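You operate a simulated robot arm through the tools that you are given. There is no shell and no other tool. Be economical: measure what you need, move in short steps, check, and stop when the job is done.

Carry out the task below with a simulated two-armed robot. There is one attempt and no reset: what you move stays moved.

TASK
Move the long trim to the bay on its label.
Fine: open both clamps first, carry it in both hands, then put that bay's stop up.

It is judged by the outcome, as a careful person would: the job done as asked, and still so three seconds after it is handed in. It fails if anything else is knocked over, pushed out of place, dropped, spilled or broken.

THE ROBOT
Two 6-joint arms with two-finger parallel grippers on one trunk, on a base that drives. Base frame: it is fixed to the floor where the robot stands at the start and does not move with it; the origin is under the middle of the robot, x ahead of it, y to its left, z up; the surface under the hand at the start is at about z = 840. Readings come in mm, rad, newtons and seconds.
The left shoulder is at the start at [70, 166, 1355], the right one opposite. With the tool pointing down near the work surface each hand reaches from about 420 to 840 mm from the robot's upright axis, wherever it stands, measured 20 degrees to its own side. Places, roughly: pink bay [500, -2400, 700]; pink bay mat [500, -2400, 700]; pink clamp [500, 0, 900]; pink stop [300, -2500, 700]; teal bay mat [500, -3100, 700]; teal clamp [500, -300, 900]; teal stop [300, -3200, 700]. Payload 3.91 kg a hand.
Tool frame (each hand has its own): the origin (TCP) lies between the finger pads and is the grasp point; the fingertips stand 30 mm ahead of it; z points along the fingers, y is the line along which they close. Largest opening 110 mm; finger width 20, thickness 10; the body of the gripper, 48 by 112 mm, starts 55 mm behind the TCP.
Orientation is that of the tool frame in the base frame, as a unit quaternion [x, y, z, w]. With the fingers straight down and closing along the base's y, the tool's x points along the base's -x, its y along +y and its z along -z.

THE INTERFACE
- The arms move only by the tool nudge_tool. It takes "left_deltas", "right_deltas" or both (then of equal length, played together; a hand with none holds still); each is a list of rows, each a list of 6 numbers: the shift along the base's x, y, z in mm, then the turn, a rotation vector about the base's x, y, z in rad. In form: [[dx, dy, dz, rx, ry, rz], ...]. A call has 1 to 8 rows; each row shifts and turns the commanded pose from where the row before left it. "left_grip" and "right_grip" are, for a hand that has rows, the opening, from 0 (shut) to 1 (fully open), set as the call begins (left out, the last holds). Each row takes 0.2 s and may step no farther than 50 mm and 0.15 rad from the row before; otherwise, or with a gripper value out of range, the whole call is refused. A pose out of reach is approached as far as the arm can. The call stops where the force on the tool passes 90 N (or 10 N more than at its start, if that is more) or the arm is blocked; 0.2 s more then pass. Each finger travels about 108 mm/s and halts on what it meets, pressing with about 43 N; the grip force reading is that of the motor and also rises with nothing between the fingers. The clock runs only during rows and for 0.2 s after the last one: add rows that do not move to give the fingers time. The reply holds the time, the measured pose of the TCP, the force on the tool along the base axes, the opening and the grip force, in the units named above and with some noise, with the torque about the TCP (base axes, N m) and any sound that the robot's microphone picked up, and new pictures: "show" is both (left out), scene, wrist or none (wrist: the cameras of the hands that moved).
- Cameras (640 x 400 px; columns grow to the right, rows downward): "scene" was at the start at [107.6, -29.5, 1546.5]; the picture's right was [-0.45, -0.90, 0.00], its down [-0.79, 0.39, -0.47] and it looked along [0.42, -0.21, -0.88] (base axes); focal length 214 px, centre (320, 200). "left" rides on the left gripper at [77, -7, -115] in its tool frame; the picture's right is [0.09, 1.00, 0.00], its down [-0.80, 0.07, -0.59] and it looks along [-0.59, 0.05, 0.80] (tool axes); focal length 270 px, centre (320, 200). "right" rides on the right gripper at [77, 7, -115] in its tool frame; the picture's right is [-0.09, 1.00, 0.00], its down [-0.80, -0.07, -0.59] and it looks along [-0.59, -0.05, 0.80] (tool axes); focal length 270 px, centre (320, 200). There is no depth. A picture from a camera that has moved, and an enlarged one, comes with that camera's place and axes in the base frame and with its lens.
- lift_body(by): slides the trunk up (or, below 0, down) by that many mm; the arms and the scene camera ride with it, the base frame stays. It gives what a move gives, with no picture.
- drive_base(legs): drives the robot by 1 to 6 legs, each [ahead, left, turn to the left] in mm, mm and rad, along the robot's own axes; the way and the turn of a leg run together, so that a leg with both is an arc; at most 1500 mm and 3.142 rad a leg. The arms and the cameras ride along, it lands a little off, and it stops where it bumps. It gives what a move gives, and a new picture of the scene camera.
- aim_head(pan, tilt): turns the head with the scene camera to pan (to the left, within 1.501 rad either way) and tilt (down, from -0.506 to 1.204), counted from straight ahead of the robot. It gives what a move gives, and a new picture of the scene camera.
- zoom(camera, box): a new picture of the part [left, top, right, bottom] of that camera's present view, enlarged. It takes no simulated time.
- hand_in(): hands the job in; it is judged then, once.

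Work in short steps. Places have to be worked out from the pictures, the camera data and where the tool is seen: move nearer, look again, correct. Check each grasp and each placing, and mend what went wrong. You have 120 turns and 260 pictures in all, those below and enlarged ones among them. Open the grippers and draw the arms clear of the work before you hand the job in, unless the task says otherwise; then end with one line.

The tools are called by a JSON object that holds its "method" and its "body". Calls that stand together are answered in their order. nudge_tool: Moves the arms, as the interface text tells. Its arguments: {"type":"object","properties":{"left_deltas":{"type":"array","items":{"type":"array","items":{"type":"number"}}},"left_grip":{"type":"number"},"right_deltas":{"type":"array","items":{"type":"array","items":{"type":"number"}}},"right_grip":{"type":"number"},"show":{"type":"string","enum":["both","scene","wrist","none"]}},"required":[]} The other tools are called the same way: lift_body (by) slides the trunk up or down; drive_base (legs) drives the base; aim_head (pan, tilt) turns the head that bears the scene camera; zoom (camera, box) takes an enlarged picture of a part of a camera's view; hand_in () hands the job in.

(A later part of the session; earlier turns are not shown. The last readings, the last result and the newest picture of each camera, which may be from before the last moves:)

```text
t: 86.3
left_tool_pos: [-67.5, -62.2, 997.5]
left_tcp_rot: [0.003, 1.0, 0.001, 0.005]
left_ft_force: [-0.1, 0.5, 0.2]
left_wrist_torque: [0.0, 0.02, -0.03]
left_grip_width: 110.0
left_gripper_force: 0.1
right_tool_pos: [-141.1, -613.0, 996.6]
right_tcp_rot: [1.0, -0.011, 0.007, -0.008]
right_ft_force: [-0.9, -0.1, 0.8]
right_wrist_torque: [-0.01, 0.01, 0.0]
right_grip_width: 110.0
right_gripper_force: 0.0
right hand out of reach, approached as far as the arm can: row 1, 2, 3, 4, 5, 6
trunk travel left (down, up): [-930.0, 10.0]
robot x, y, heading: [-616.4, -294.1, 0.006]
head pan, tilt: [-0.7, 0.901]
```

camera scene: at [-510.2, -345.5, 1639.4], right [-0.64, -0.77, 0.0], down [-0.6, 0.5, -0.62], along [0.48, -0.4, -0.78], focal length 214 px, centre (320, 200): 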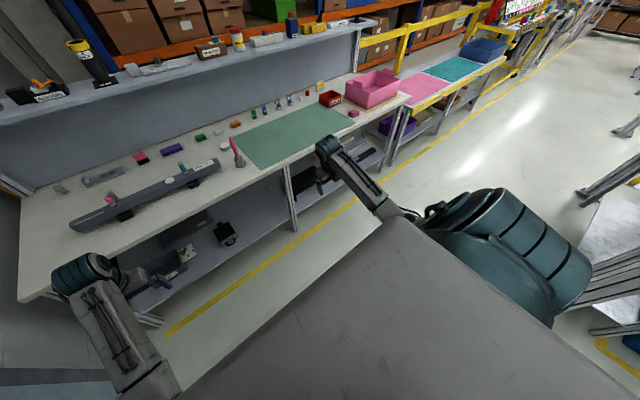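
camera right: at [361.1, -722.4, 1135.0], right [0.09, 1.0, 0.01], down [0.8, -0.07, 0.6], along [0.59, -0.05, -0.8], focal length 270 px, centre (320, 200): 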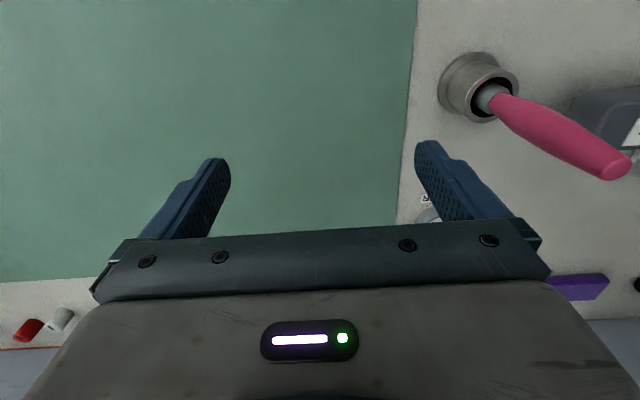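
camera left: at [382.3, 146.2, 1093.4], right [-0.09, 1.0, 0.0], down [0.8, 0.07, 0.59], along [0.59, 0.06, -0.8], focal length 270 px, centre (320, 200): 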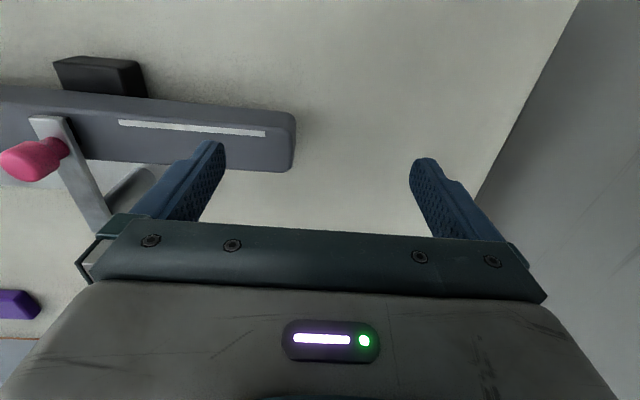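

Still the same limit, so it lies in shoulder/elbow. I use the left wrist camera to look at the right arm: yaw the left hand −90° (also needed for the grasp) and tilt it.

{"method": "nudge_tool", "body": {"left_deltas": [[0, 0, 0, 0, 0, -0.15], [0, 0, 0, 0, 0, -0.15], [0, 0, 0, 0, 0, -0.15], [0, 0, 0, 0, 0, -0.15], [0, 0, 0, 0, 0, -0.15], [0, 0, 0, 0, 0, -0.15], [0, 0, 0, 0, 0, -0.15], [0, 0, 0, 0, 0, -0.15]], "show": "none"}}

{"method": "nudge_tool", "body": {"left_deltas": [[0, 0, 0, 0, 0, -0.15], [0, 0, 0, 0, 0, -0.15], [0, 0, 0, 0, 0, -0.07], [0, 0, 20, -0.15, 0, 0], [0, 0, 20, -0.15, 0, 0], [0, 0, 20, -0.15, 0, 0], [0, 0, 0, -0.15, 0, 0]], "show": "wrist"}}

```text
t: 88.1
left_tool_pos: [-66.1, -63.3, 998.0]
left_tcp_rot: [0.568, 0.823, 0.002, 0.002]
left_ft_force: [-0.6, -0.3, 0.5]
left_wrist_torque: [0.01, -0.03, 0.01]
left_grip_width: 110.0
left_gripper_force: 0.1
right_tool_pos: [-139.7, -614.2, 996.6]
right_tcp_rot: [1.0, -0.01, 0.007, -0.008]
right_ft_force: [-0.1, -0.1, 0.0]
right_wrist_torque: [0.01, 0.03, -0.02]
right_grip_width: 110.1
right_gripper_force: 0.1
trunk travel left (down, up): [-930.0, 10.0]
robot x, y, heading: [-614.9, -298.0, 0.004]
head pan, tilt: [-0.7, 0.901]
```

```text
t: 89.7
left_tool_pos: [-61.8, -61.3, 1044.7]
left_tcp_rot: [0.676, 0.674, -0.208, 0.212]
left_ft_force: [-0.8, 0.2, 1.0]
left_wrist_torque: [0.01, 0.0, -0.01]
left_grip_width: 110.2
left_gripper_force: 0.0
left hand out of reach, approached as far as the arm can: row 4
right_tool_pos: [-140.7, -611.0, 996.8]
right_tcp_rot: [1.0, -0.01, 0.007, -0.008]
right_ft_force: [0.6, 1.6, 0.1]
right_wrist_torque: [-0.04, -0.01, 0.02]
right_grip_width: 110.1
right_gripper_force: 0.1
trunk travel left (down, up): [-930.0, 10.0]
robot x, y, heading: [-616.8, -296.8, -0.0]
head pan, tilt: [-0.7, 0.901]
camera left: at [-69.2, 66.7, 1095.8], right [1.0, 0.07, -0.05], down [0.07, -0.32, 0.94], along [0.05, -0.94, -0.33], focal length 270 px, centre (320, 200)
```

left: 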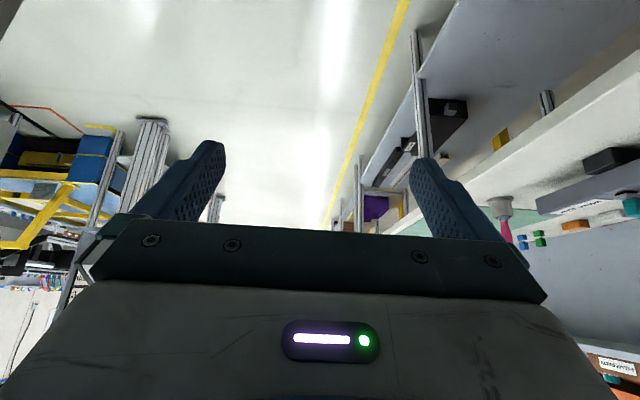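

That camera can't see the arm. I instead retrace for the right arm the mirror of the left's successful waypoints: (325,−380) high, then (412,−438), (531,−444), lower, then inward.

{"method": "nudge_tool", "body": {"right_deltas": [[-40, -20, 10, 0, 0, 0], [-40, -20, 10, 0, 0, 0], [-30, -20, 30, 0, 0, 0], [-20, 0, 40, 0, 0, 0], [-10, 0, 40, 0, 0, 0], [-10, 0, 40, 0, 0, 0]], "show": "none"}}

{"method": "aim_head", "body": {"pan": -0.9, "tilt": 0.75}}

```text
t: 91.1
left_tool_pos: [-61.1, -62.4, 1046.1]
left_tcp_rot: [0.676, 0.675, -0.206, 0.211]
left_ft_force: [-0.1, -0.4, 0.4]
left_wrist_torque: [0.0, 0.0, -0.02]
left_grip_width: 109.9
left_gripper_force: 0.1
right_tool_pos: [-293.1, -675.0, 1163.8]
right_tcp_rot: [1.0, 0.004, -0.001, 0.001]
right_ft_force: [0.3, -0.3, -0.3]
right_wrist_torque: [-0.02, 0.0, -0.01]
right_grip_width: 110.0
right_gripper_force: 0.0
right hand out of reach, approached as far as the arm can: row 1
trunk travel left (down, up): [-930.0, 10.0]
robot x, y, heading: [-618.7, -298.3, 0.005]
head pan, tilt: [-0.7, 0.901]
```

```text
t: 91.8
left_tool_pos: [-60.9, -65.0, 1044.8]
left_tcp_rot: [0.676, 0.674, -0.209, 0.211]
left_ft_force: [0.1, 0.9, 0.7]
left_wrist_torque: [-0.01, -0.02, -0.01]
left_grip_width: 110.0
left_gripper_force: 0.1
right_tool_pos: [-291.4, -677.0, 1162.8]
right_tcp_rot: [1.0, 0.004, 0.0, 0.002]
right_ft_force: [-0.1, 0.5, -0.4]
right_wrist_torque: [-0.06, -0.01, -0.03]
right_grip_width: 109.8
right_gripper_force: 0.0
trunk travel left (down, up): [-930.0, 10.0]
robot x, y, heading: [-618.1, -297.7, 0.004]
head pan, tilt: [-0.901, 0.75]
camera scene: at [-515.6, -361.3, 1651.3], right [-0.78, -0.62, 0.0], down [-0.43, 0.53, -0.73], along [0.46, -0.57, -0.68], focal length 214 px, centre (320, 200)
```

scene: 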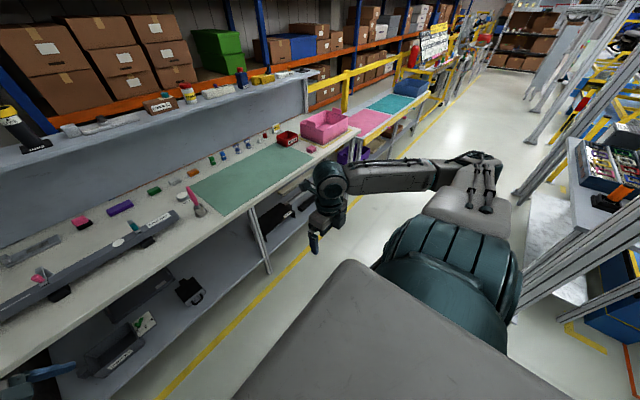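

This exactly mirrors the left's shape at that stage, and moved freely. Next: forward, then down, then inward.

{"method": "nudge_tool", "body": {"right_deltas": [[30, -20, -5, 0, 0, 0], [30, -20, -5, 0, 0, 0], [30, -20, -5, 0, 0, 0], [30, 0, -25, 0, 0, 0], [30, 0, -25, 0, 0, 0], [30, 0, -25, 0, 0, 0], [20, 0, -30, 0, 0, 0], [0, 0, -30, 0, 0, 0]], "show": "none"}}

{"method": "nudge_tool", "body": {"right_deltas": [[0, 30, 0, 0, 0, 0], [0, 30, 0, 0, 0, 0], [0, 30, 0, 0, 0, 0]], "show": "scene"}}

```text
t: 93.6
left_tool_pos: [-61.5, -63.4, 1045.4]
left_tcp_rot: [0.677, 0.674, -0.207, 0.211]
left_ft_force: [-0.2, 0.3, 1.0]
left_wrist_torque: [0.0, -0.04, 0.03]
left_grip_width: 110.0
left_gripper_force: 0.0
right_tool_pos: [-125.6, -732.7, 1027.5]
right_tcp_rot: [1.0, 0.003, 0.002, 0.002]
right_ft_force: [-0.3, 0.8, -0.9]
right_wrist_torque: [-0.01, 0.0, -0.02]
right_grip_width: 109.9
right_gripper_force: 0.0
right hand out of reach, approached as far as the arm can: row 5, 7, 8
trunk travel left (down, up): [-930.0, 10.0]
robot x, y, heading: [-613.6, -297.5, 0.007]
head pan, tilt: [-0.901, 0.75]
```

```text
t: 94.4
left_tool_pos: [-60.8, -61.8, 1045.2]
left_tcp_rot: [0.676, 0.674, -0.208, 0.211]
left_ft_force: [0.1, 0.9, -0.1]
left_wrist_torque: [0.02, -0.04, -0.01]
left_grip_width: 110.0
left_gripper_force: 0.2
right_tool_pos: [-133.7, -653.4, 1012.3]
right_tcp_rot: [1.0, 0.0, 0.003, 0.0]
right_ft_force: [0.2, 0.8, -0.5]
right_wrist_torque: [0.0, 0.04, -0.02]
right_grip_width: 109.9
right_gripper_force: 0.0
right hand out of reach, approached as far as the arm can: row 2, 3
trunk travel left (down, up): [-930.0, 10.0]
robot x, y, heading: [-617.9, -293.9, 0.007]
head pan, tilt: [-0.901, 0.75]
camera scene: at [-516.0, -361.4, 1651.4], right [-0.78, -0.62, 0.0], down [-0.43, 0.53, -0.73], along [0.46, -0.57, -0.68], focal length 214 px, centre (320, 200)
```

scene: 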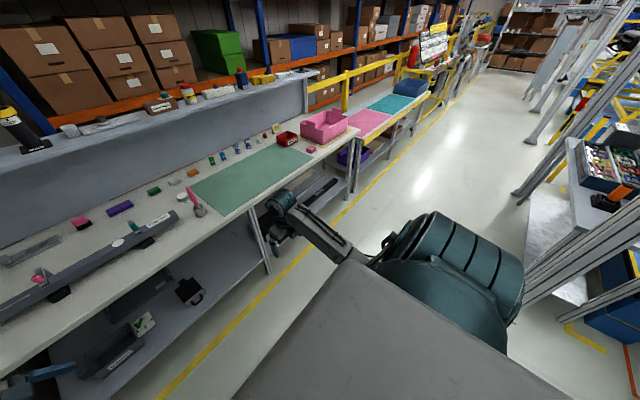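

Same limit. Hypothesis: the wrist pitch is at its limit for tool-down. I test by pitching the right tool 0.3 rad forward and moving inward.

{"method": "nudge_tool", "body": {"right_deltas": [[20, 0, 0, 0, -0.15, 0], [20, 0, 0, 0, -0.15, 0], [10, 40, 0, 0, 0, 0], [10, 40, 0, 0, 0, 0], [10, 40, 0, 0, 0, 0]], "show": "none"}}

{"method": "nudge_tool", "body": {"right_deltas": [[0, 0, 0, 0, 0.15, 0], [0, 0, 0, 0, 0.15, 0]], "show": "none"}}

```text
t: 95.6
left_tool_pos: [-60.3, -63.1, 1044.8]
left_tcp_rot: [0.676, 0.675, -0.207, 0.211]
left_ft_force: [0.3, -0.9, -0.6]
left_wrist_torque: [-0.03, 0.01, -0.05]
left_grip_width: 109.7
left_gripper_force: 0.2
right_tool_pos: [-107.8, -594.5, 1042.2]
right_tcp_rot: [0.989, -0.008, 0.15, -0.006]
right_ft_force: [-0.4, 1.0, 0.5]
right_wrist_torque: [-0.02, 0.02, -0.01]
right_grip_width: 110.2
right_gripper_force: 0.1
right hand out of reach, approached as far as the arm can: row 3, 4, 5
trunk travel left (down, up): [-930.0, 10.0]
robot x, y, heading: [-616.0, -293.1, 0.006]
head pan, tilt: [-0.901, 0.75]
```

```text
t: 96.2
left_tool_pos: [-61.2, -65.2, 1044.5]
left_tcp_rot: [0.677, 0.674, -0.208, 0.21]
left_ft_force: [-0.8, -0.6, 0.3]
left_wrist_torque: [-0.01, 0.02, 0.0]
left_grip_width: 110.0
left_gripper_force: 0.0
right_tool_pos: [-121.8, -630.6, 1022.7]
right_tcp_rot: [1.0, -0.003, 0.03, -0.005]
right_ft_force: [-0.8, -0.7, -0.5]
right_wrist_torque: [0.01, 0.01, -0.01]
right_grip_width: 110.0
right_gripper_force: 0.0
right hand out of reach, approached as far as the arm can: row 1, 2
trunk travel left (down, up): [-930.0, 10.0]
robot x, y, heading: [-616.3, -291.6, 0.004]
head pan, tilt: [-0.901, 0.75]
```

I retry: go outward again, then push forward (as the left did when it slid past), before going down/inward.

{"method": "nudge_tool", "body": {"right_deltas": [[0, -40, 10, 0, 0, 0], [0, -40, 10, 0, 0, 0], [0, -40, 0, 0, 0, 0], [40, -10, 0, 0, 0, 0], [40, -10, 0, 0, 0, 0], [40, 0, 0, 0, 0, 0], [40, 0, 0, 0, 0, 0]], "show": "none"}}

{"method": "nudge_tool", "body": {"right_deltas": [[0, 0, -30, 0, 0, 0], [0, 0, -30, 0, 0, 0]], "show": "none"}}

{"method": "nudge_tool", "body": {"right_deltas": [[0, 30, 0, 0, 0, 0], [0, 30, 0, 0, 0, 0]], "show": "none"}}

```text
t: 97.8
left_tool_pos: [-58.8, -62.2, 1043.9]
left_tcp_rot: [0.676, 0.675, -0.208, 0.211]
left_ft_force: [0.4, -0.6, -0.3]
left_wrist_torque: [-0.01, 0.05, 0.0]
left_grip_width: 109.9
left_gripper_force: 0.0
right_tool_pos: [-66.7, -731.2, 1089.3]
right_tcp_rot: [0.999, -0.011, 0.032, -0.006]
right_ft_force: [0.2, -0.6, -0.6]
right_wrist_torque: [0.0, 0.0, 0.03]
right_grip_width: 110.0
right_gripper_force: 0.1
right hand out of reach, approached as far as the arm can: row 4, 5, 6, 7
trunk travel left (down, up): [-930.0, 10.0]
robot x, y, heading: [-618.6, -290.6, 0.005]
head pan, tilt: [-0.901, 0.75]
```

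```text
t: 98.4
left_tool_pos: [-61.2, -62.8, 1045.6]
left_tcp_rot: [0.677, 0.674, -0.208, 0.21]
left_ft_force: [0.0, 0.4, 0.2]
left_wrist_torque: [0.0, 0.03, 0.02]
left_grip_width: 110.0
left_gripper_force: 0.0
right_tool_pos: [-95.1, -725.0, 1040.2]
right_tcp_rot: [0.999, -0.007, 0.032, -0.006]
right_ft_force: [-1.1, -0.8, -0.3]
right_wrist_torque: [0.0, -0.03, 0.01]
right_grip_width: 109.9
right_gripper_force: 0.1
right hand out of reach, approached as far as the arm can: row 1, 2
trunk travel left (down, up): [-930.0, 10.0]
robot x, y, heading: [-617.3, -291.4, 0.005]
head pan, tilt: [-0.901, 0.75]
```

```text
t: 99.0
left_tool_pos: [-59.4, -60.5, 1044.2]
left_tcp_rot: [0.677, 0.674, -0.209, 0.211]
left_ft_force: [0.5, -0.1, 0.3]
left_wrist_torque: [0.0, -0.02, -0.02]
left_grip_width: 110.2
left_gripper_force: 0.1
right_tool_pos: [-93.8, -665.1, 1041.4]
right_tcp_rot: [0.999, -0.006, 0.031, -0.005]
right_ft_force: [-0.1, 0.3, 0.0]
right_wrist_torque: [-0.01, -0.01, -0.01]
right_grip_width: 110.0
right_gripper_force: 0.0
trunk travel left (down, up): [-930.0, 10.0]
robot x, y, heading: [-619.3, -293.0, 0.004]
head pan, tilt: [-0.901, 0.75]
```

Inward is free now at this height. I continue inward.

{"method": "nudge_tool", "body": {"right_deltas": [[0, 40, 0, 0, 0, 0], [0, 40, 0, 0, 0, 0], [0, 40, 0, 0, 0, 0]], "show": "none"}}

{"method": "nudge_tool", "body": {"right_deltas": [[0, 0, -25, 0, 0, 0], [0, 0, -25, 0, 0, 0]], "show": "none"}}

{"method": "nudge_tool", "body": {"right_deltas": [[40, 0, 0, 0, 0, 0]], "show": "none"}}

```text
t: 99.8
left_tool_pos: [-61.1, -63.6, 1044.9]
left_tcp_rot: [0.677, 0.674, -0.207, 0.211]
left_ft_force: [0.5, 0.3, -0.6]
left_wrist_torque: [0.01, 0.02, 0.01]
left_grip_width: 109.8
left_gripper_force: 0.1
right_tool_pos: [-116.3, -592.0, 1015.5]
right_tcp_rot: [0.999, -0.018, 0.037, -0.017]
right_ft_force: [0.1, -0.1, 0.2]
right_wrist_torque: [-0.02, -0.04, 0.0]
right_grip_width: 110.2
right_gripper_force: 0.1
right hand out of reach, approached as far as the arm can: row 1, 2, 3
trunk travel left (down, up): [-930.0, 10.0]
robot x, y, heading: [-617.0, -298.9, 0.001]
head pan, tilt: [-0.901, 0.75]
```

```text
t: 100.4
left_tool_pos: [-60.5, -64.0, 1044.8]
left_tcp_rot: [0.676, 0.675, -0.208, 0.211]
left_ft_force: [-0.3, 0.1, 1.1]
left_wrist_torque: [0.02, 0.0, 0.01]
left_grip_width: 110.2
left_gripper_force: 0.1
right_tool_pos: [-140.2, -614.1, 984.2]
right_tcp_rot: [0.999, -0.013, 0.031, -0.012]
right_ft_force: [0.1, -0.1, -0.8]
right_wrist_torque: [0.05, 0.01, 0.0]
right_grip_width: 110.1
right_gripper_force: 0.1
right hand out of reach, approached as far as the arm can: row 1, 2
trunk travel left (down, up): [-930.0, 10.0]
robot x, y, heading: [-618.8, -297.8, 0.003]
head pan, tilt: [-0.901, 0.75]
```

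```text
t: 100.8
left_tool_pos: [-59.0, -63.4, 1043.3]
left_tcp_rot: [0.676, 0.675, -0.208, 0.21]
left_ft_force: [0.0, 0.6, 0.3]
left_wrist_torque: [-0.01, 0.0, -0.01]
left_grip_width: 110.3
left_gripper_force: 0.1
right_tool_pos: [-115.5, -623.5, 995.8]
right_tcp_rot: [0.999, -0.016, 0.032, -0.012]
right_ft_force: [0.4, -0.7, -0.4]
right_wrist_torque: [0.0, 0.04, -0.01]
right_grip_width: 110.1
right_gripper_force: 0.0
right hand out of reach, approached as far as the arm can: row 1
trunk travel left (down, up): [-930.0, 10.0]
robot x, y, heading: [-619.0, -291.9, 0.002]
head pan, tilt: [-0.901, 0.75]
```

I put the left hand at the exact mirror position and compare mirrored zooms.

{"method": "nudge_tool", "body": {"left_deltas": [[-10, 20, -10, 0.15, 0, 0], [-15, 30, -10, 0.15, 0, 0], [-15, 30, -15, 0.15, 0, 0], [-15, 20, -15, 0.15, 0, 0]], "show": "none"}}

{"method": "aim_head", "body": {"pan": 1.0, "tilt": 1.15}}

{"method": "aim_head", "body": {"pan": -1.0, "tilt": 1.15}}

```text
t: 101.8
left_tool_pos: [-115.4, 37.1, 998.4]
left_tcp_rot: [0.709, 0.706, 0.002, 0.002]
left_ft_force: [-0.3, -0.2, 0.4]
left_wrist_torque: [0.0, -0.02, 0.0]
left_grip_width: 110.2
left_gripper_force: 0.1
right_tool_pos: [-115.7, -623.4, 997.1]
right_tcp_rot: [0.999, -0.016, 0.033, -0.011]
right_ft_force: [0.0, 0.2, 0.0]
right_wrist_torque: [0.0, -0.03, -0.04]
right_grip_width: 109.7
right_gripper_force: 0.0
trunk travel left (down, up): [-930.0, 10.0]
robot x, y, heading: [-618.0, -298.4, 0.007]
head pan, tilt: [-0.901, 0.75]
```

```text
t: 103.7
left_tool_pos: [-115.2, 37.3, 995.9]
left_tcp_rot: [0.709, 0.705, 0.0, 0.002]
left_ft_force: [0.2, 0.1, -0.5]
left_wrist_torque: [0.03, 0.03, 0.0]
left_grip_width: 110.0
left_gripper_force: 0.1
right_tool_pos: [-116.0, -622.3, 996.3]
right_tcp_rot: [0.999, -0.016, 0.033, -0.011]
right_ft_force: [0.6, 0.5, 0.2]
right_wrist_torque: [-0.02, 0.04, 0.0]
right_grip_width: 109.9
right_gripper_force: 0.1
trunk travel left (down, up): [-930.0, 10.0]
robot x, y, heading: [-619.8, -297.8, 0.006]
head pan, tilt: [1.0, 1.15]
camera scene: at [-535.2, -246.5, 1622.5], right [0.84, -0.54, 0.0], down [-0.49, -0.77, -0.41], along [0.22, 0.34, -0.91], focal length 214 px, centre (320, 200)
```

scene: 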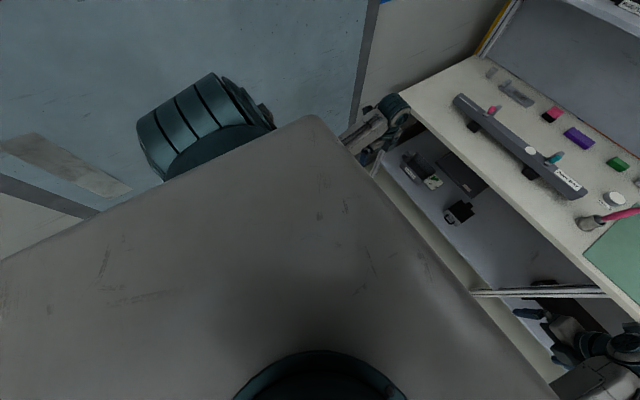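

```text
t: 105.6
left_tool_pos: [-114.2, 37.7, 995.8]
left_tcp_rot: [0.708, 0.706, 0.001, 0.002]
left_ft_force: [-0.3, -1.0, -0.7]
left_wrist_torque: [0.0, 0.01, 0.01]
left_grip_width: 109.5
left_gripper_force: 0.1
right_tool_pos: [-114.9, -623.6, 996.2]
right_tcp_rot: [0.999, -0.017, 0.032, -0.012]
right_ft_force: [0.3, 0.5, 0.2]
right_wrist_torque: [-0.01, -0.01, 0.0]
right_grip_width: 109.7
right_gripper_force: 0.2
trunk travel left (down, up): [-930.0, 10.0]
robot x, y, heading: [-616.7, -296.4, 0.004]
head pan, tilt: [-1.0, 1.15]
camera scene: at [-534.7, -346.7, 1622.5], right [-0.84, -0.54, 0.0], down [-0.5, 0.77, -0.41], along [0.22, -0.34, -0.91], focal length 214 px, centre (320, 200)
```

scene: 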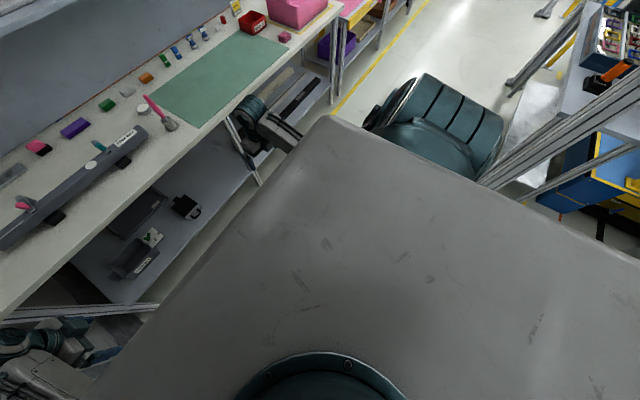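

{"method": "zoom", "body": {"camera": "scene", "box": [200, 70, 340, 170]}}

{"method": "aim_head", "body": {"pan": 1.0, "tilt": 1.15}}

{"method": "zoom", "body": {"camera": "scene", "box": [300, 70, 440, 170]}}

```text
4.00 times, centred on (270, 120) of scene
camera zoom: at [-534.7, -346.7, 1622.5], right [-0.84, -0.54, 0.0], down [-0.5, 0.77, -0.41], along [0.22, -0.34, -0.91], focal length 858 px, centre (520, 520)
```

zoom: 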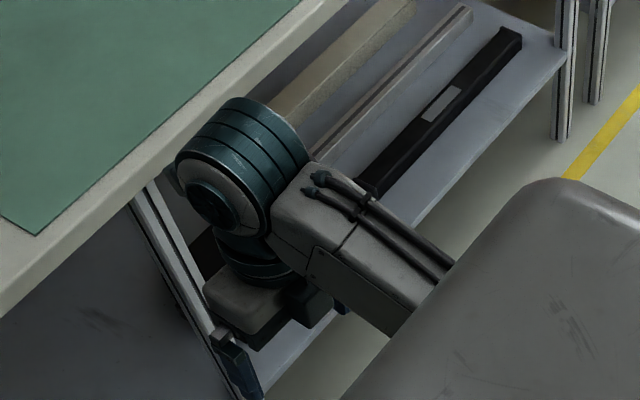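

```text
t: 107.5
left_tool_pos: [-115.0, 37.5, 996.1]
left_tcp_rot: [0.709, 0.706, 0.0, 0.001]
left_ft_force: [-0.2, 0.5, 0.1]
left_wrist_torque: [0.0, 0.02, 0.02]
left_grip_width: 110.2
left_gripper_force: 0.1
right_tool_pos: [-115.1, -621.8, 997.1]
right_tcp_rot: [0.999, -0.016, 0.032, -0.011]
right_ft_force: [-0.3, -0.9, 0.1]
right_wrist_torque: [0.01, -0.02, -0.02]
right_grip_width: 109.9
right_gripper_force: 0.0
trunk travel left (down, up): [-930.0, 10.0]
robot x, y, heading: [-618.8, -295.2, 0.002]
head pan, tilt: [1.0, 1.15]
camera scene: at [-535.1, -246.5, 1622.5], right [0.84, -0.54, 0.0], down [-0.49, -0.77, -0.41], along [0.22, 0.34, -0.91], focal length 214 px, centre (320, 200)
```

scene: 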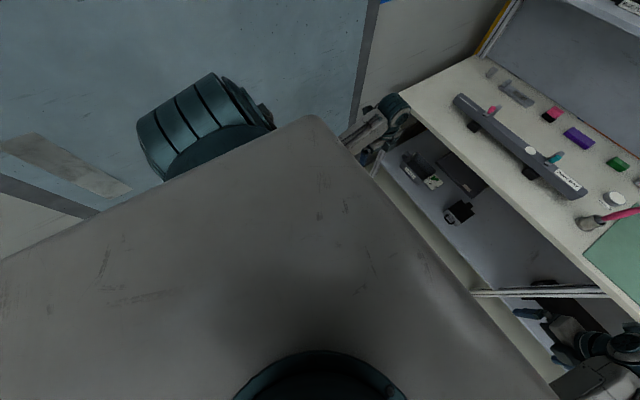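

```text
4.00 times, centred on (370, 120) of scene
camera zoom: at [-535.1, -246.5, 1622.5], right [0.84, -0.54, 0.0], down [-0.49, -0.77, -0.41], along [0.22, 0.34, -0.91], focal length 858 px, centre (120, 520)
```

zoom: 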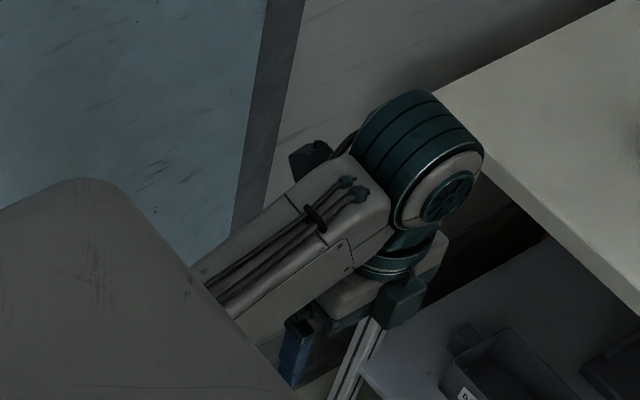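

Arm shapes are now true mirrors; only the right's tool yaw differs (180° off), so the last joint may be the limit. I yaw the right tool by −90° (to the mirror of the left's), which the grasp needs too.

{"method": "nudge_tool", "body": {"right_deltas": [[0, 0, 0, 0, 0, -0.15], [0, 0, 0, 0, 0, -0.15], [0, 0, 0, 0, 0, -0.15], [0, 0, 0, 0, 0, -0.15], [0, 0, 0, 0, 0, -0.15], [0, 0, 0, 0, 0, -0.15], [0, 0, 0, 0, 0, -0.15], [0, 0, 0, 0, 0, -0.15]], "show": "none"}}

{"method": "nudge_tool", "body": {"right_deltas": [[0, 0, 0, 0, 0, -0.15], [0, 0, 0, 0, 0, -0.15], [0, 0, 0, 0, 0, -0.07]], "show": "none"}}

{"method": "nudge_tool", "body": {"right_deltas": [[10, 40, 0, 0, 0, 0], [10, 40, 0, 0, 0, 0], [10, 20, 0, 0, 0, 0]], "show": "none"}}

```text
t: 109.3
left_tool_pos: [-115.6, 37.9, 995.7]
left_tcp_rot: [0.709, 0.705, 0.0, 0.002]
left_ft_force: [0.1, -0.4, -0.4]
left_wrist_torque: [0.02, 0.03, -0.03]
left_grip_width: 110.0
left_gripper_force: 0.2
right_tool_pos: [-117.4, -623.2, 997.4]
right_tcp_rot: [0.822, -0.569, 0.027, 0.014]
right_ft_force: [0.0, -0.2, 0.3]
right_wrist_torque: [0.0, 0.0, -0.01]
right_grip_width: 109.9
right_gripper_force: 0.0
trunk travel left (down, up): [-930.0, 10.0]
robot x, y, heading: [-613.0, -296.1, 0.004]
head pan, tilt: [1.0, 1.15]
```

```text
t: 110.1
left_tool_pos: [-115.2, 38.4, 995.7]
left_tcp_rot: [0.708, 0.706, 0.0, 0.002]
left_ft_force: [0.1, -0.7, 0.3]
left_wrist_torque: [-0.06, 0.0, 0.0]
left_grip_width: 109.8
left_gripper_force: 0.2
right_tool_pos: [-117.4, -624.2, 995.9]
right_tcp_rot: [-0.704, 0.709, -0.026, -0.017]
right_ft_force: [1.3, 0.0, -0.7]
right_wrist_torque: [0.01, 0.02, -0.03]
right_grip_width: 109.9
right_gripper_force: 0.1
trunk travel left (down, up): [-930.0, 10.0]
robot x, y, heading: [-618.2, -295.0, 0.004]
head pan, tilt: [1.0, 1.15]
```

```text
t: 110.9
left_tool_pos: [-114.5, 37.1, 996.5]
left_tcp_rot: [0.708, 0.706, 0.001, 0.002]
left_ft_force: [-0.6, 0.4, -0.1]
left_wrist_torque: [0.01, 0.01, 0.01]
left_grip_width: 110.2
left_gripper_force: 0.0
right_tool_pos: [-85.4, -523.5, 989.1]
right_tcp_rot: [-0.705, 0.709, -0.024, -0.02]
right_ft_force: [0.8, 0.7, 0.2]
right_wrist_torque: [-0.03, -0.02, 0.0]
right_grip_width: 110.0
right_gripper_force: 0.1
right hand out of reach, approached as far as the arm can: row 1
trunk travel left (down, up): [-930.0, 10.0]
robot x, y, heading: [-615.8, -294.6, -0.002]
head pan, tilt: [1.0, 1.15]
```

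The right arm is free now: both hands mirror each other, with fingers closing along x. I fix the right's small tilt, bring it inward, then drive forward to the bench.

{"method": "nudge_tool", "body": {"right_deltas": [[0, 40, 20, 0.062, 0.006, 0], [0, 30, 10, 0, 0, 0], [0, 0, 0, 0, 0, 0]], "left_deltas": [[10, 10, 20, 0, 0, 0], [10, 10, 10, 0, 0, 0], [10, 0, 0, 0, 0, 0]], "show": "none"}}

{"method": "drive_base", "body": {"legs": [[500, 100, 0]]}}

{"method": "aim_head", "body": {"pan": 0.0, "tilt": 0.9}}

```text
t: 111.7
left_tool_pos: [-84.2, 60.6, 1014.5]
left_tcp_rot: [0.708, 0.706, 0.001, 0.0]
left_ft_force: [0.1, -0.3, 0.0]
left_wrist_torque: [0.0, -0.01, 0.02]
left_grip_width: 110.2
left_gripper_force: 0.0
left hand out of reach, approached as far as the arm can: row 1, 2
right_tool_pos: [-79.9, -452.7, 1004.3]
right_tcp_rot: [-0.705, 0.709, -0.002, 0.003]
right_ft_force: [-0.2, -0.8, 0.5]
right_wrist_torque: [0.03, 0.01, -0.03]
right_grip_width: 109.9
right_gripper_force: 0.0
right hand out of reach, approached as far as the arm can: row 1
trunk travel left (down, up): [-930.0, 10.0]
robot x, y, heading: [-614.5, -297.5, 0.002]
head pan, tilt: [1.0, 1.15]
```

```text
t: 114.7
left_tool_pos: [408.6, 161.7, 1015.6]
left_tcp_rot: [0.709, 0.705, 0.002, 0.002]
left_ft_force: [-0.9, -0.2, -0.5]
left_wrist_torque: [0.01, -0.04, 0.0]
left_grip_width: 110.1
left_gripper_force: 0.0
right_tool_pos: [412.1, -350.1, 1005.4]
right_tcp_rot: [-0.704, 0.71, -0.003, 0.002]
right_ft_force: [0.0, 0.4, 0.7]
right_wrist_torque: [-0.01, -0.02, -0.02]
right_grip_width: 110.0
right_gripper_force: 0.2
trunk travel left (down, up): [-930.0, 10.0]
robot x, y, heading: [-123.1, -197.3, 0.008]
head pan, tilt: [1.0, 1.15]
camera scene: at [-44.4, -146.1, 1622.6], right [0.84, -0.54, 0.0], down [-0.49, -0.77, -0.41], along [0.22, 0.34, -0.91], focal length 214 px, centre (320, 200)
```

scene: 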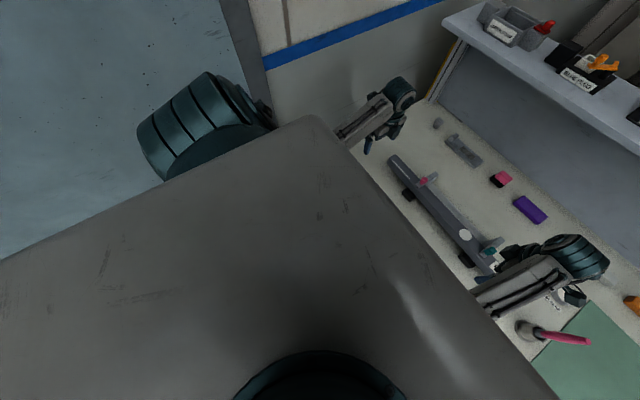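

```text
t: 116.0
left_tool_pos: [408.5, 163.3, 1016.1]
left_tcp_rot: [0.709, 0.706, 0.001, 0.002]
left_ft_force: [0.1, -0.1, -0.7]
left_wrist_torque: [0.02, -0.01, -0.01]
left_grip_width: 110.0
left_gripper_force: 0.1
right_tool_pos: [413.7, -349.8, 1004.7]
right_tcp_rot: [-0.705, 0.709, -0.001, 0.003]
right_ft_force: [-0.2, 0.1, -1.0]
right_wrist_torque: [0.01, 0.03, -0.02]
right_grip_width: 110.2
right_gripper_force: 0.1
trunk travel left (down, up): [-930.0, 10.0]
robot x, y, heading: [-121.0, -194.2, 0.005]
head pan, tilt: [0.0, 0.901]
camera scene: at [0.8, -195.7, 1639.4], right [0.0, -1.0, 0.0], down [-0.78, 0.0, -0.62], along [0.62, 0.0, -0.78], focal length 214 px, centre (320, 200)
```

scene: 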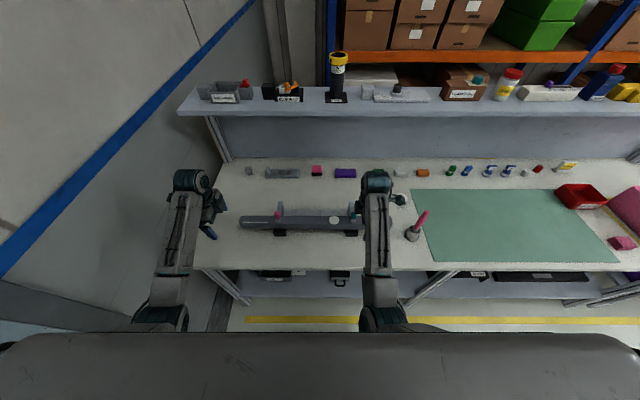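

Both arms are over the bench. I move the left hand near the pink clamp to look with its camera.

{"method": "nudge_tool", "body": {"left_deltas": [[30, -20, 0, 0, 0, 0], [30, -20, 0, 0, 0, 0], [30, -20, 0, 0, 0, 0], [20, 0, 0, 0, 0, 0]], "show": "wrist"}}

```text
t: 117.0
left_tool_pos: [521.2, 102.8, 1014.0]
left_tcp_rot: [0.709, 0.706, 0.0, 0.001]
left_ft_force: [-0.3, 1.0, 0.2]
left_wrist_torque: [0.0, -0.04, 0.02]
left_grip_width: 110.4
left_gripper_force: 0.0
right_tool_pos: [413.5, -349.6, 1003.4]
right_tcp_rot: [-0.705, 0.71, -0.002, 0.002]
right_ft_force: [0.4, 0.4, 0.6]
right_wrist_torque: [-0.02, 0.03, -0.02]
right_grip_width: 110.2
right_gripper_force: 0.0
trunk travel left (down, up): [-930.0, 10.0]
robot x, y, heading: [-127.7, -195.8, 0.007]
head pan, tilt: [0.0, 0.901]
camera left: at [512.7, 179.6, 1128.3], right [1.0, 0.08, 0.0], down [0.07, -0.8, 0.6], along [0.05, -0.59, -0.8], focal length 270 px, centre (320, 200)
```

left: 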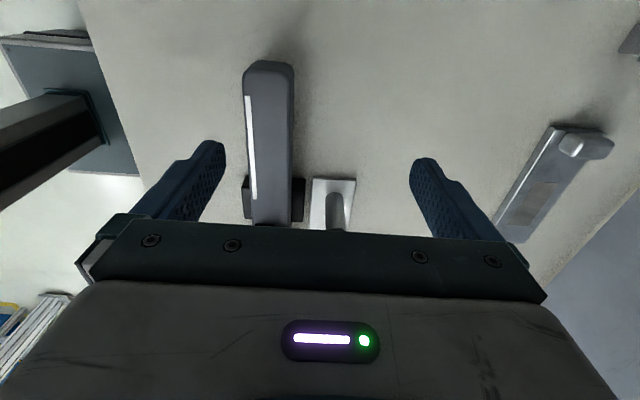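

The trim end is at about (473, 134), 41 mm wide. The clamp is hidden by the gripper body, so I shift the left hand +70 in y, and bring the right hand to view the teal clamp.

{"method": "nudge_tool", "body": {"left_deltas": [[0, 35, 0, 0, 0, 0], [0, 35, 20, 0, 0, 0], [0, 0, 0, 0, 0, 0]], "right_deltas": [[35, -30, 10, 0, 0, 0], [35, -30, 10, 0, 0, 0], [30, -30, 10, 0, 0, 0]], "show": "wrist"}}

```text
t: 117.8
left_tool_pos: [520.7, 171.5, 1035.5]
left_tcp_rot: [0.709, 0.705, 0.001, 0.001]
left_ft_force: [-0.3, -0.9, -0.6]
left_wrist_torque: [0.03, 0.02, 0.02]
left_grip_width: 110.0
left_gripper_force: 0.0
right_tool_pos: [513.5, -443.2, 1033.0]
right_tcp_rot: [-0.705, 0.709, 0.0, 0.002]
right_ft_force: [-0.7, -0.4, 0.0]
right_wrist_torque: [0.02, -0.02, 0.0]
right_grip_width: 110.2
right_gripper_force: 0.0
trunk travel left (down, up): [-930.0, 10.0]
robot x, y, heading: [-122.7, -196.7, 0.005]
head pan, tilt: [0.0, 0.901]
camera right: at [506.3, -520.5, 1147.4], right [-1.0, 0.09, 0.0], down [0.07, 0.8, 0.6], along [0.06, 0.59, -0.8], focal length 270 px, centre (320, 200)
camera left: at [513.1, 248.0, 1149.8], right [1.0, 0.08, 0.0], down [0.06, -0.8, 0.59], along [0.05, -0.59, -0.8], focal length 270 px, centre (320, 200)
```

right: 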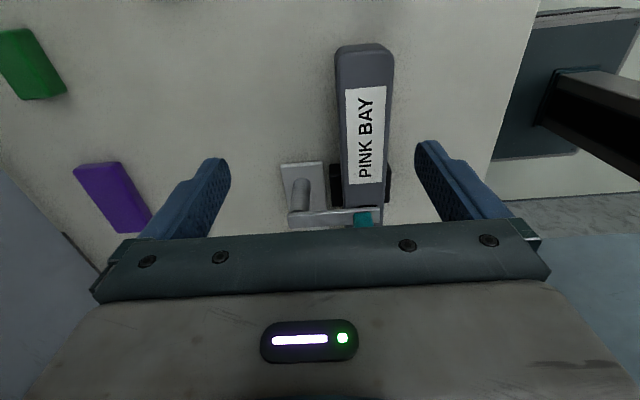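
left: 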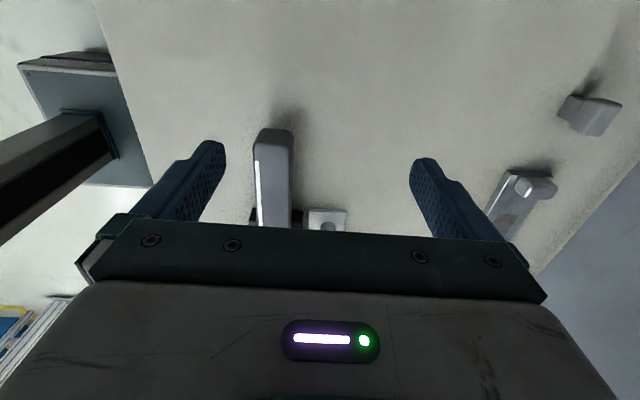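

I move the left hand further inward (to y≈20) and the right hand to y≈−400 to see the clamps unobstructed.

{"method": "nudge_tool", "body": {"left_deltas": [[0, -40, 0, 0, 0, 0], [0, -40, 0, 0, 0, 0], [0, -40, 0, 0, 0, 0], [0, -40, 0, 0, 0, 0]], "right_deltas": [[0, 35, 0, 0, 0, 0], [0, 35, 0, 0, 0, 0], [0, 0, 0, 0, 0, 0], [0, 0, 0, 0, 0, 0]], "show": "none"}}

{"method": "zoom", "body": {"camera": "left", "box": [200, 60, 440, 220]}}

{"method": "zoom", "body": {"camera": "right", "box": [220, 60, 460, 220]}}

```text
t: 118.8
left_tool_pos: [520.7, 11.7, 1034.9]
left_tcp_rot: [0.709, 0.706, 0.002, 0.0]
left_ft_force: [-0.4, -0.5, -0.1]
left_wrist_torque: [0.0, 0.02, 0.0]
left_grip_width: 109.9
left_gripper_force: 0.1
right_tool_pos: [513.1, -372.4, 1034.4]
right_tcp_rot: [-0.705, 0.709, -0.002, 0.002]
right_ft_force: [0.1, 0.1, 0.0]
right_wrist_torque: [0.0, 0.01, -0.02]
right_grip_width: 110.0
right_gripper_force: 0.1
trunk travel left (down, up): [-930.0, 10.0]
robot x, y, heading: [-125.9, -197.2, 0.002]
head pan, tilt: [0.0, 0.901]
```

```text
2.50 times, centred on (320, 140) of left
camera zoom: at [511.5, 88.7, 1150.3], right [1.0, 0.08, 0.0], down [0.07, -0.8, 0.59], along [0.05, -0.59, -0.8], focal length 676 px, centre (320, 350)
```

zoom: 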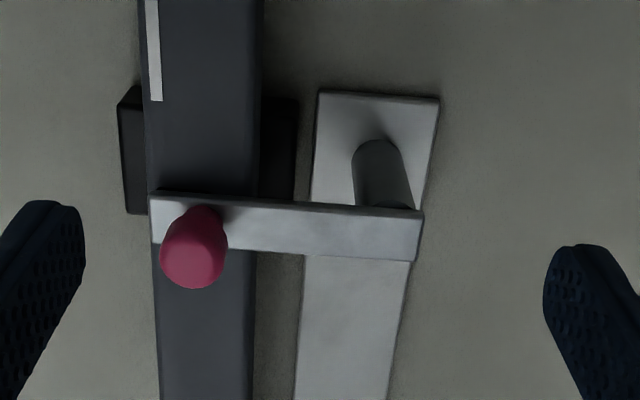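

```text
2.50 times, centred on (340, 140) of right
camera zoom: at [504.9, -449.7, 1148.3], right [-1.0, 0.09, 0.0], down [0.07, 0.8, 0.6], along [0.06, 0.59, -0.8], focal length 676 px, centre (270, 350)
```

zoom: 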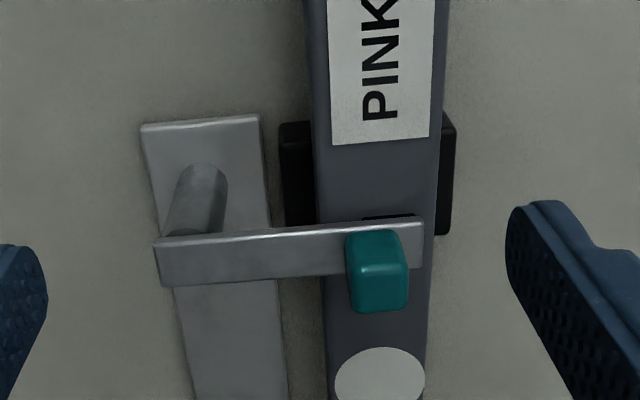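

Each clamp is a flat arm on a vertical post with an upright knob, so it swings about the post. Triangulated: pink knob ≈(478,−23,950), post ≈(548,−24); teal knob ≈(479,−333,950), post ≈(553,−327); trim top z≈900, x≈476. I bring the left hand over the pink knob.

{"method": "nudge_tool", "body": {"left_deltas": [[-22, -18, 0, 0, 0, 0], [-21, -17, 0, 0, 0, 0], [0, 0, -25, 0, 0, 0], [0, 0, -25, 0, 0, 0]], "show": "both"}}

```text
t: 119.8
left_tool_pos: [479.8, -23.4, 979.4]
left_tcp_rot: [0.709, 0.705, 0.0, 0.001]
left_ft_force: [-0.2, 0.3, 0.2]
left_wrist_torque: [0.01, -0.01, 0.02]
left_grip_width: 109.9
left_gripper_force: 0.1
left hand out of reach, approached as far as the arm can: row 2
right_tool_pos: [512.3, -371.6, 1033.9]
right_tcp_rot: [-0.705, 0.71, -0.002, 0.002]
right_ft_force: [0.0, -0.3, -0.5]
right_wrist_torque: [-0.01, -0.01, -0.03]
right_grip_width: 110.0
right_gripper_force: 0.0
trunk travel left (down, up): [-930.0, 10.0]
robot x, y, heading: [-126.2, -192.4, -0.0]
head pan, tilt: [0.0, 0.901]
camera scene: at [1.3, -194.9, 1639.4], right [0.0, -1.0, 0.0], down [-0.78, 0.0, -0.62], along [0.62, 0.0, -0.78], focal length 214 px, centre (320, 200)
camera left: at [471.6, 53.4, 1093.6], right [1.0, 0.08, 0.0], down [0.07, -0.8, 0.6], along [0.05, -0.59, -0.8], focal length 270 px, centre (320, 200)
```

scene: 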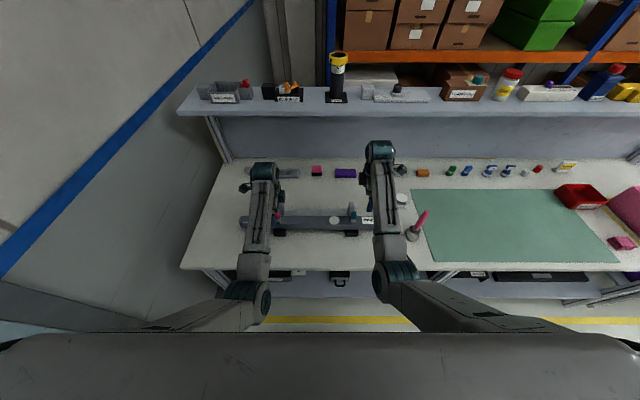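
left: 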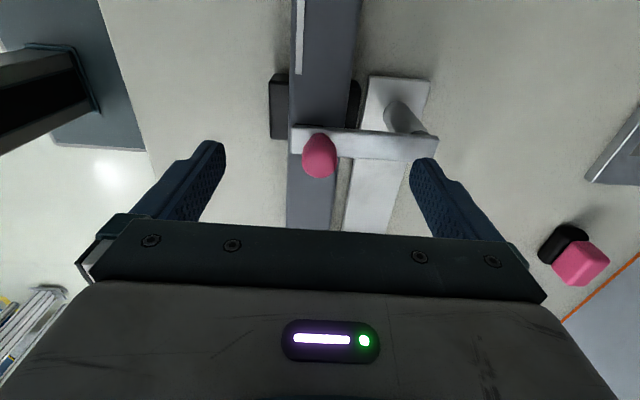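

The knob is centred between the fingers. I descend to z≈957 and close on the knob.

{"method": "nudge_tool", "body": {"left_deltas": [[0, 0, -12, 0, 0, 0], [0, 0, -10, 0, 0, 0]], "show": "none"}}

{"method": "nudge_tool", "body": {"left_deltas": [[0, 0, 0, 0, 0, 0], [0, 0, 0, 0, 0, 0], [0, 0, 0, 0, 0, 0], [0, 0, 0, 0, 0, 0]], "left_grip": 0.05, "show": "wrist"}}

```text
t: 120.3
left_tool_pos: [480.7, -24.1, 957.0]
left_tcp_rot: [0.709, 0.705, 0.0, 0.001]
left_ft_force: [0.2, -0.3, -1.0]
left_wrist_torque: [0.01, -0.01, 0.0]
left_grip_width: 110.1
left_gripper_force: 0.1
right_tool_pos: [513.1, -371.4, 1032.5]
right_tcp_rot: [-0.704, 0.71, -0.002, 0.001]
right_ft_force: [0.1, -0.5, 0.4]
right_wrist_torque: [0.0, 0.04, 0.0]
right_grip_width: 109.9
right_gripper_force: 0.0
trunk travel left (down, up): [-930.0, 10.0]
robot x, y, heading: [-124.7, -192.2, 0.005]
head pan, tilt: [0.0, 0.901]
```

```text
t: 121.3
left_tool_pos: [480.8, -23.7, 956.5]
left_tcp_rot: [0.709, 0.705, 0.0, 0.001]
left_ft_force: [-3.2, -0.2, -0.8]
left_wrist_torque: [-0.22, 0.69, 0.01]
left_grip_width: 21.4
left_gripper_force: 44.7
right_tool_pos: [512.4, -372.5, 1034.0]
right_tcp_rot: [-0.704, 0.71, -0.002, 0.002]
right_ft_force: [-0.3, -0.2, 0.2]
right_wrist_torque: [-0.02, -0.03, 0.0]
right_grip_width: 110.0
right_gripper_force: 0.0
trunk travel left (down, up): [-930.0, 10.0]
robot x, y, heading: [-122.6, -193.4, 0.007]
head pan, tilt: [0.0, 0.901]
camera left: at [471.8, 53.8, 1071.6], right [1.0, 0.08, 0.0], down [0.07, -0.8, 0.6], along [0.05, -0.59, -0.8], focal length 270 px, centre (320, 200)
```

left: 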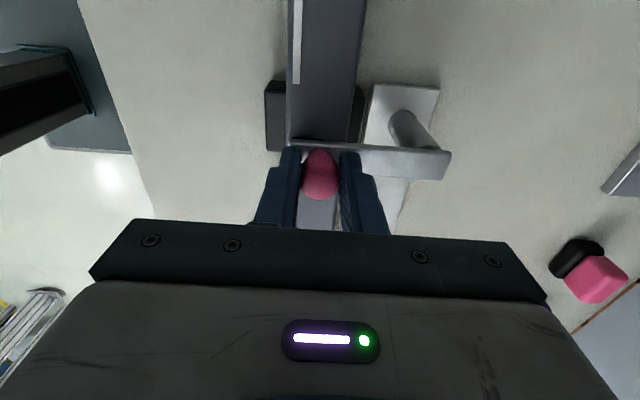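

Knob gripped (21 mm). I test a small swing toward +y and read the force.

{"method": "nudge_tool", "body": {"left_deltas": [[0, 6, 0, 0, 0, 0], [1, 6, 0, 0, 0, 0]], "show": "wrist"}}

```text
t: 122.0
left_tool_pos: [480.7, -9.0, 957.7]
left_tcp_rot: [0.708, 0.706, 0.002, 0.002]
left_ft_force: [-0.7, -1.5, -1.4]
left_wrist_torque: [0.51, 0.61, -0.18]
left_grip_width: 21.2
left_gripper_force: 45.1
right_tool_pos: [511.8, -370.2, 1035.8]
right_tcp_rot: [-0.705, 0.709, -0.003, 0.001]
right_ft_force: [-0.1, 0.1, 0.5]
right_wrist_torque: [-0.04, 0.02, -0.01]
right_grip_width: 110.1
right_gripper_force: 0.0
trunk travel left (down, up): [-930.0, 10.0]
robot x, y, heading: [-120.9, -193.8, 0.004]
head pan, tilt: [0.0, 0.901]
camera left: at [472.6, 67.5, 1071.7], right [1.0, 0.08, 0.0], down [0.06, -0.8, 0.6], along [0.05, -0.59, -0.8], focal length 270 px, centre (320, 200)
```

left: 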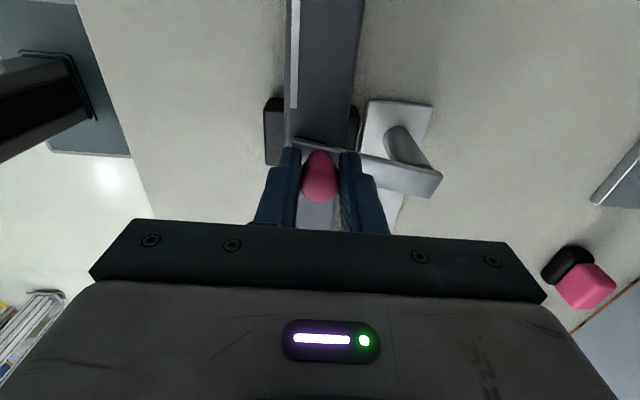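

It swings freely about the post toward +y. I follow the arc to a full 90°.

{"method": "nudge_tool", "body": {"left_deltas": [[4.5, 13.4, 0, 0, 0, 0], [6.9, 12, 0, 0, 0, 0], [9.1, 10.5, 0, 0, 0, 0], [11.1, 8.4, 0, 0, 0, 0], [12.4, 6.1, 0, 0, 0, 0], [13.6, 3.4, 0, 0, 0, 0], [10.4, 0.8, 0, 0, 0, 0]], "show": "wrist"}}

```text
t: 123.5
left_tool_pos: [550.9, 44.4, 959.0]
left_tcp_rot: [0.708, 0.706, 0.0, 0.003]
left_ft_force: [-0.1, 8.7, -3.1]
left_wrist_torque: [-0.31, 1.01, 0.15]
left_grip_width: 21.4
left_gripper_force: 44.6
right_tool_pos: [513.1, -371.7, 1035.7]
right_tcp_rot: [-0.705, 0.71, -0.002, 0.001]
right_ft_force: [-0.1, 0.5, 0.6]
right_wrist_torque: [-0.01, -0.04, -0.02]
right_grip_width: 110.2
right_gripper_force: 0.0
trunk travel left (down, up): [-930.0, 10.0]
robot x, y, heading: [-124.6, -192.4, 0.003]
head pan, tilt: [0.0, 0.901]
camera left: at [541.1, 121.9, 1072.0], right [1.0, 0.08, 0.01], down [0.06, -0.8, 0.6], along [0.06, -0.59, -0.8], focal length 270 px, centre (320, 200)
```

left: 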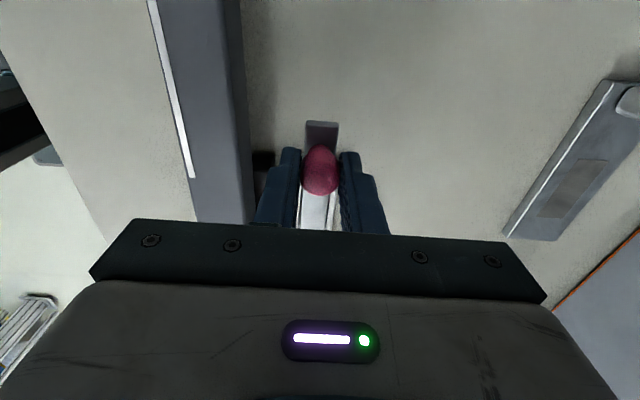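

Pink clamp is open. I release and lift off, while the right hand goes over the teal knob.

{"method": "nudge_tool", "body": {"left_deltas": [[0, 0, 0, 0, 0, 0], [0, 0, 0, 0, 0, 0], [0, 0, 30, 0, 0, 0], [0, 0, 40, 0, 0, 0]], "left_grip": 0.7, "right_deltas": [[-17, 19, 0, 0, 0, 0], [-17, 19, 0, 0, 0, 0], [0, 0, -25, 0, 0, 0], [0, 0, -25, 0, 0, 0]], "show": "wrist"}}

```text
t: 124.5
left_tool_pos: [547.7, 40.3, 1027.5]
left_tcp_rot: [0.709, 0.705, 0.001, 0.001]
left_ft_force: [0.5, -0.3, 0.9]
left_wrist_torque: [0.01, 0.01, -0.01]
left_grip_width: 77.3
left_gripper_force: 0.0
right_tool_pos: [476.9, -333.8, 981.9]
right_tcp_rot: [-0.704, 0.71, -0.001, 0.002]
right_ft_force: [0.2, -0.9, -0.2]
right_wrist_torque: [0.0, -0.03, 0.01]
right_grip_width: 110.0
right_gripper_force: 0.0
trunk travel left (down, up): [-930.0, 10.0]
robot x, y, heading: [-121.1, -195.3, 0.004]
head pan, tilt: [0.0, 0.901]
camera right: at [469.0, -411.0, 1096.8], right [-1.0, 0.1, -0.01], down [0.07, 0.8, 0.6], along [0.06, 0.59, -0.8], focal length 270 px, centre (320, 200)
camera left: at [539.4, 117.8, 1141.3], right [1.0, 0.08, 0.0], down [0.06, -0.8, 0.6], along [0.05, -0.59, -0.8], focal length 270 px, centre (320, 200)
```

right: 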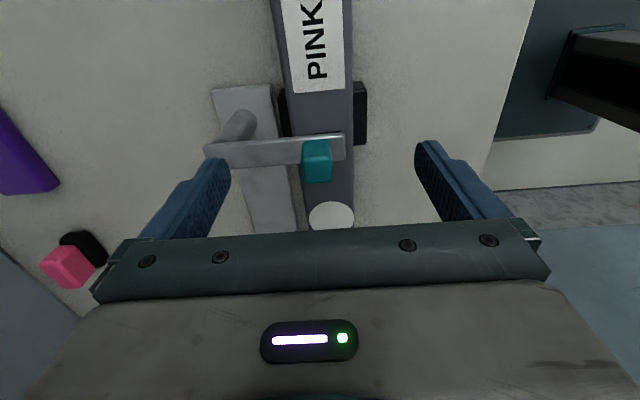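
left: 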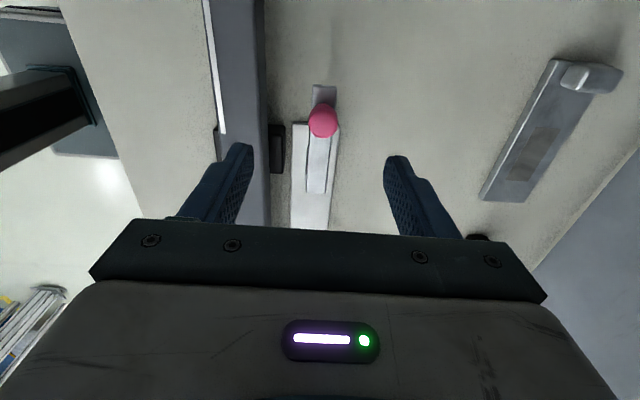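

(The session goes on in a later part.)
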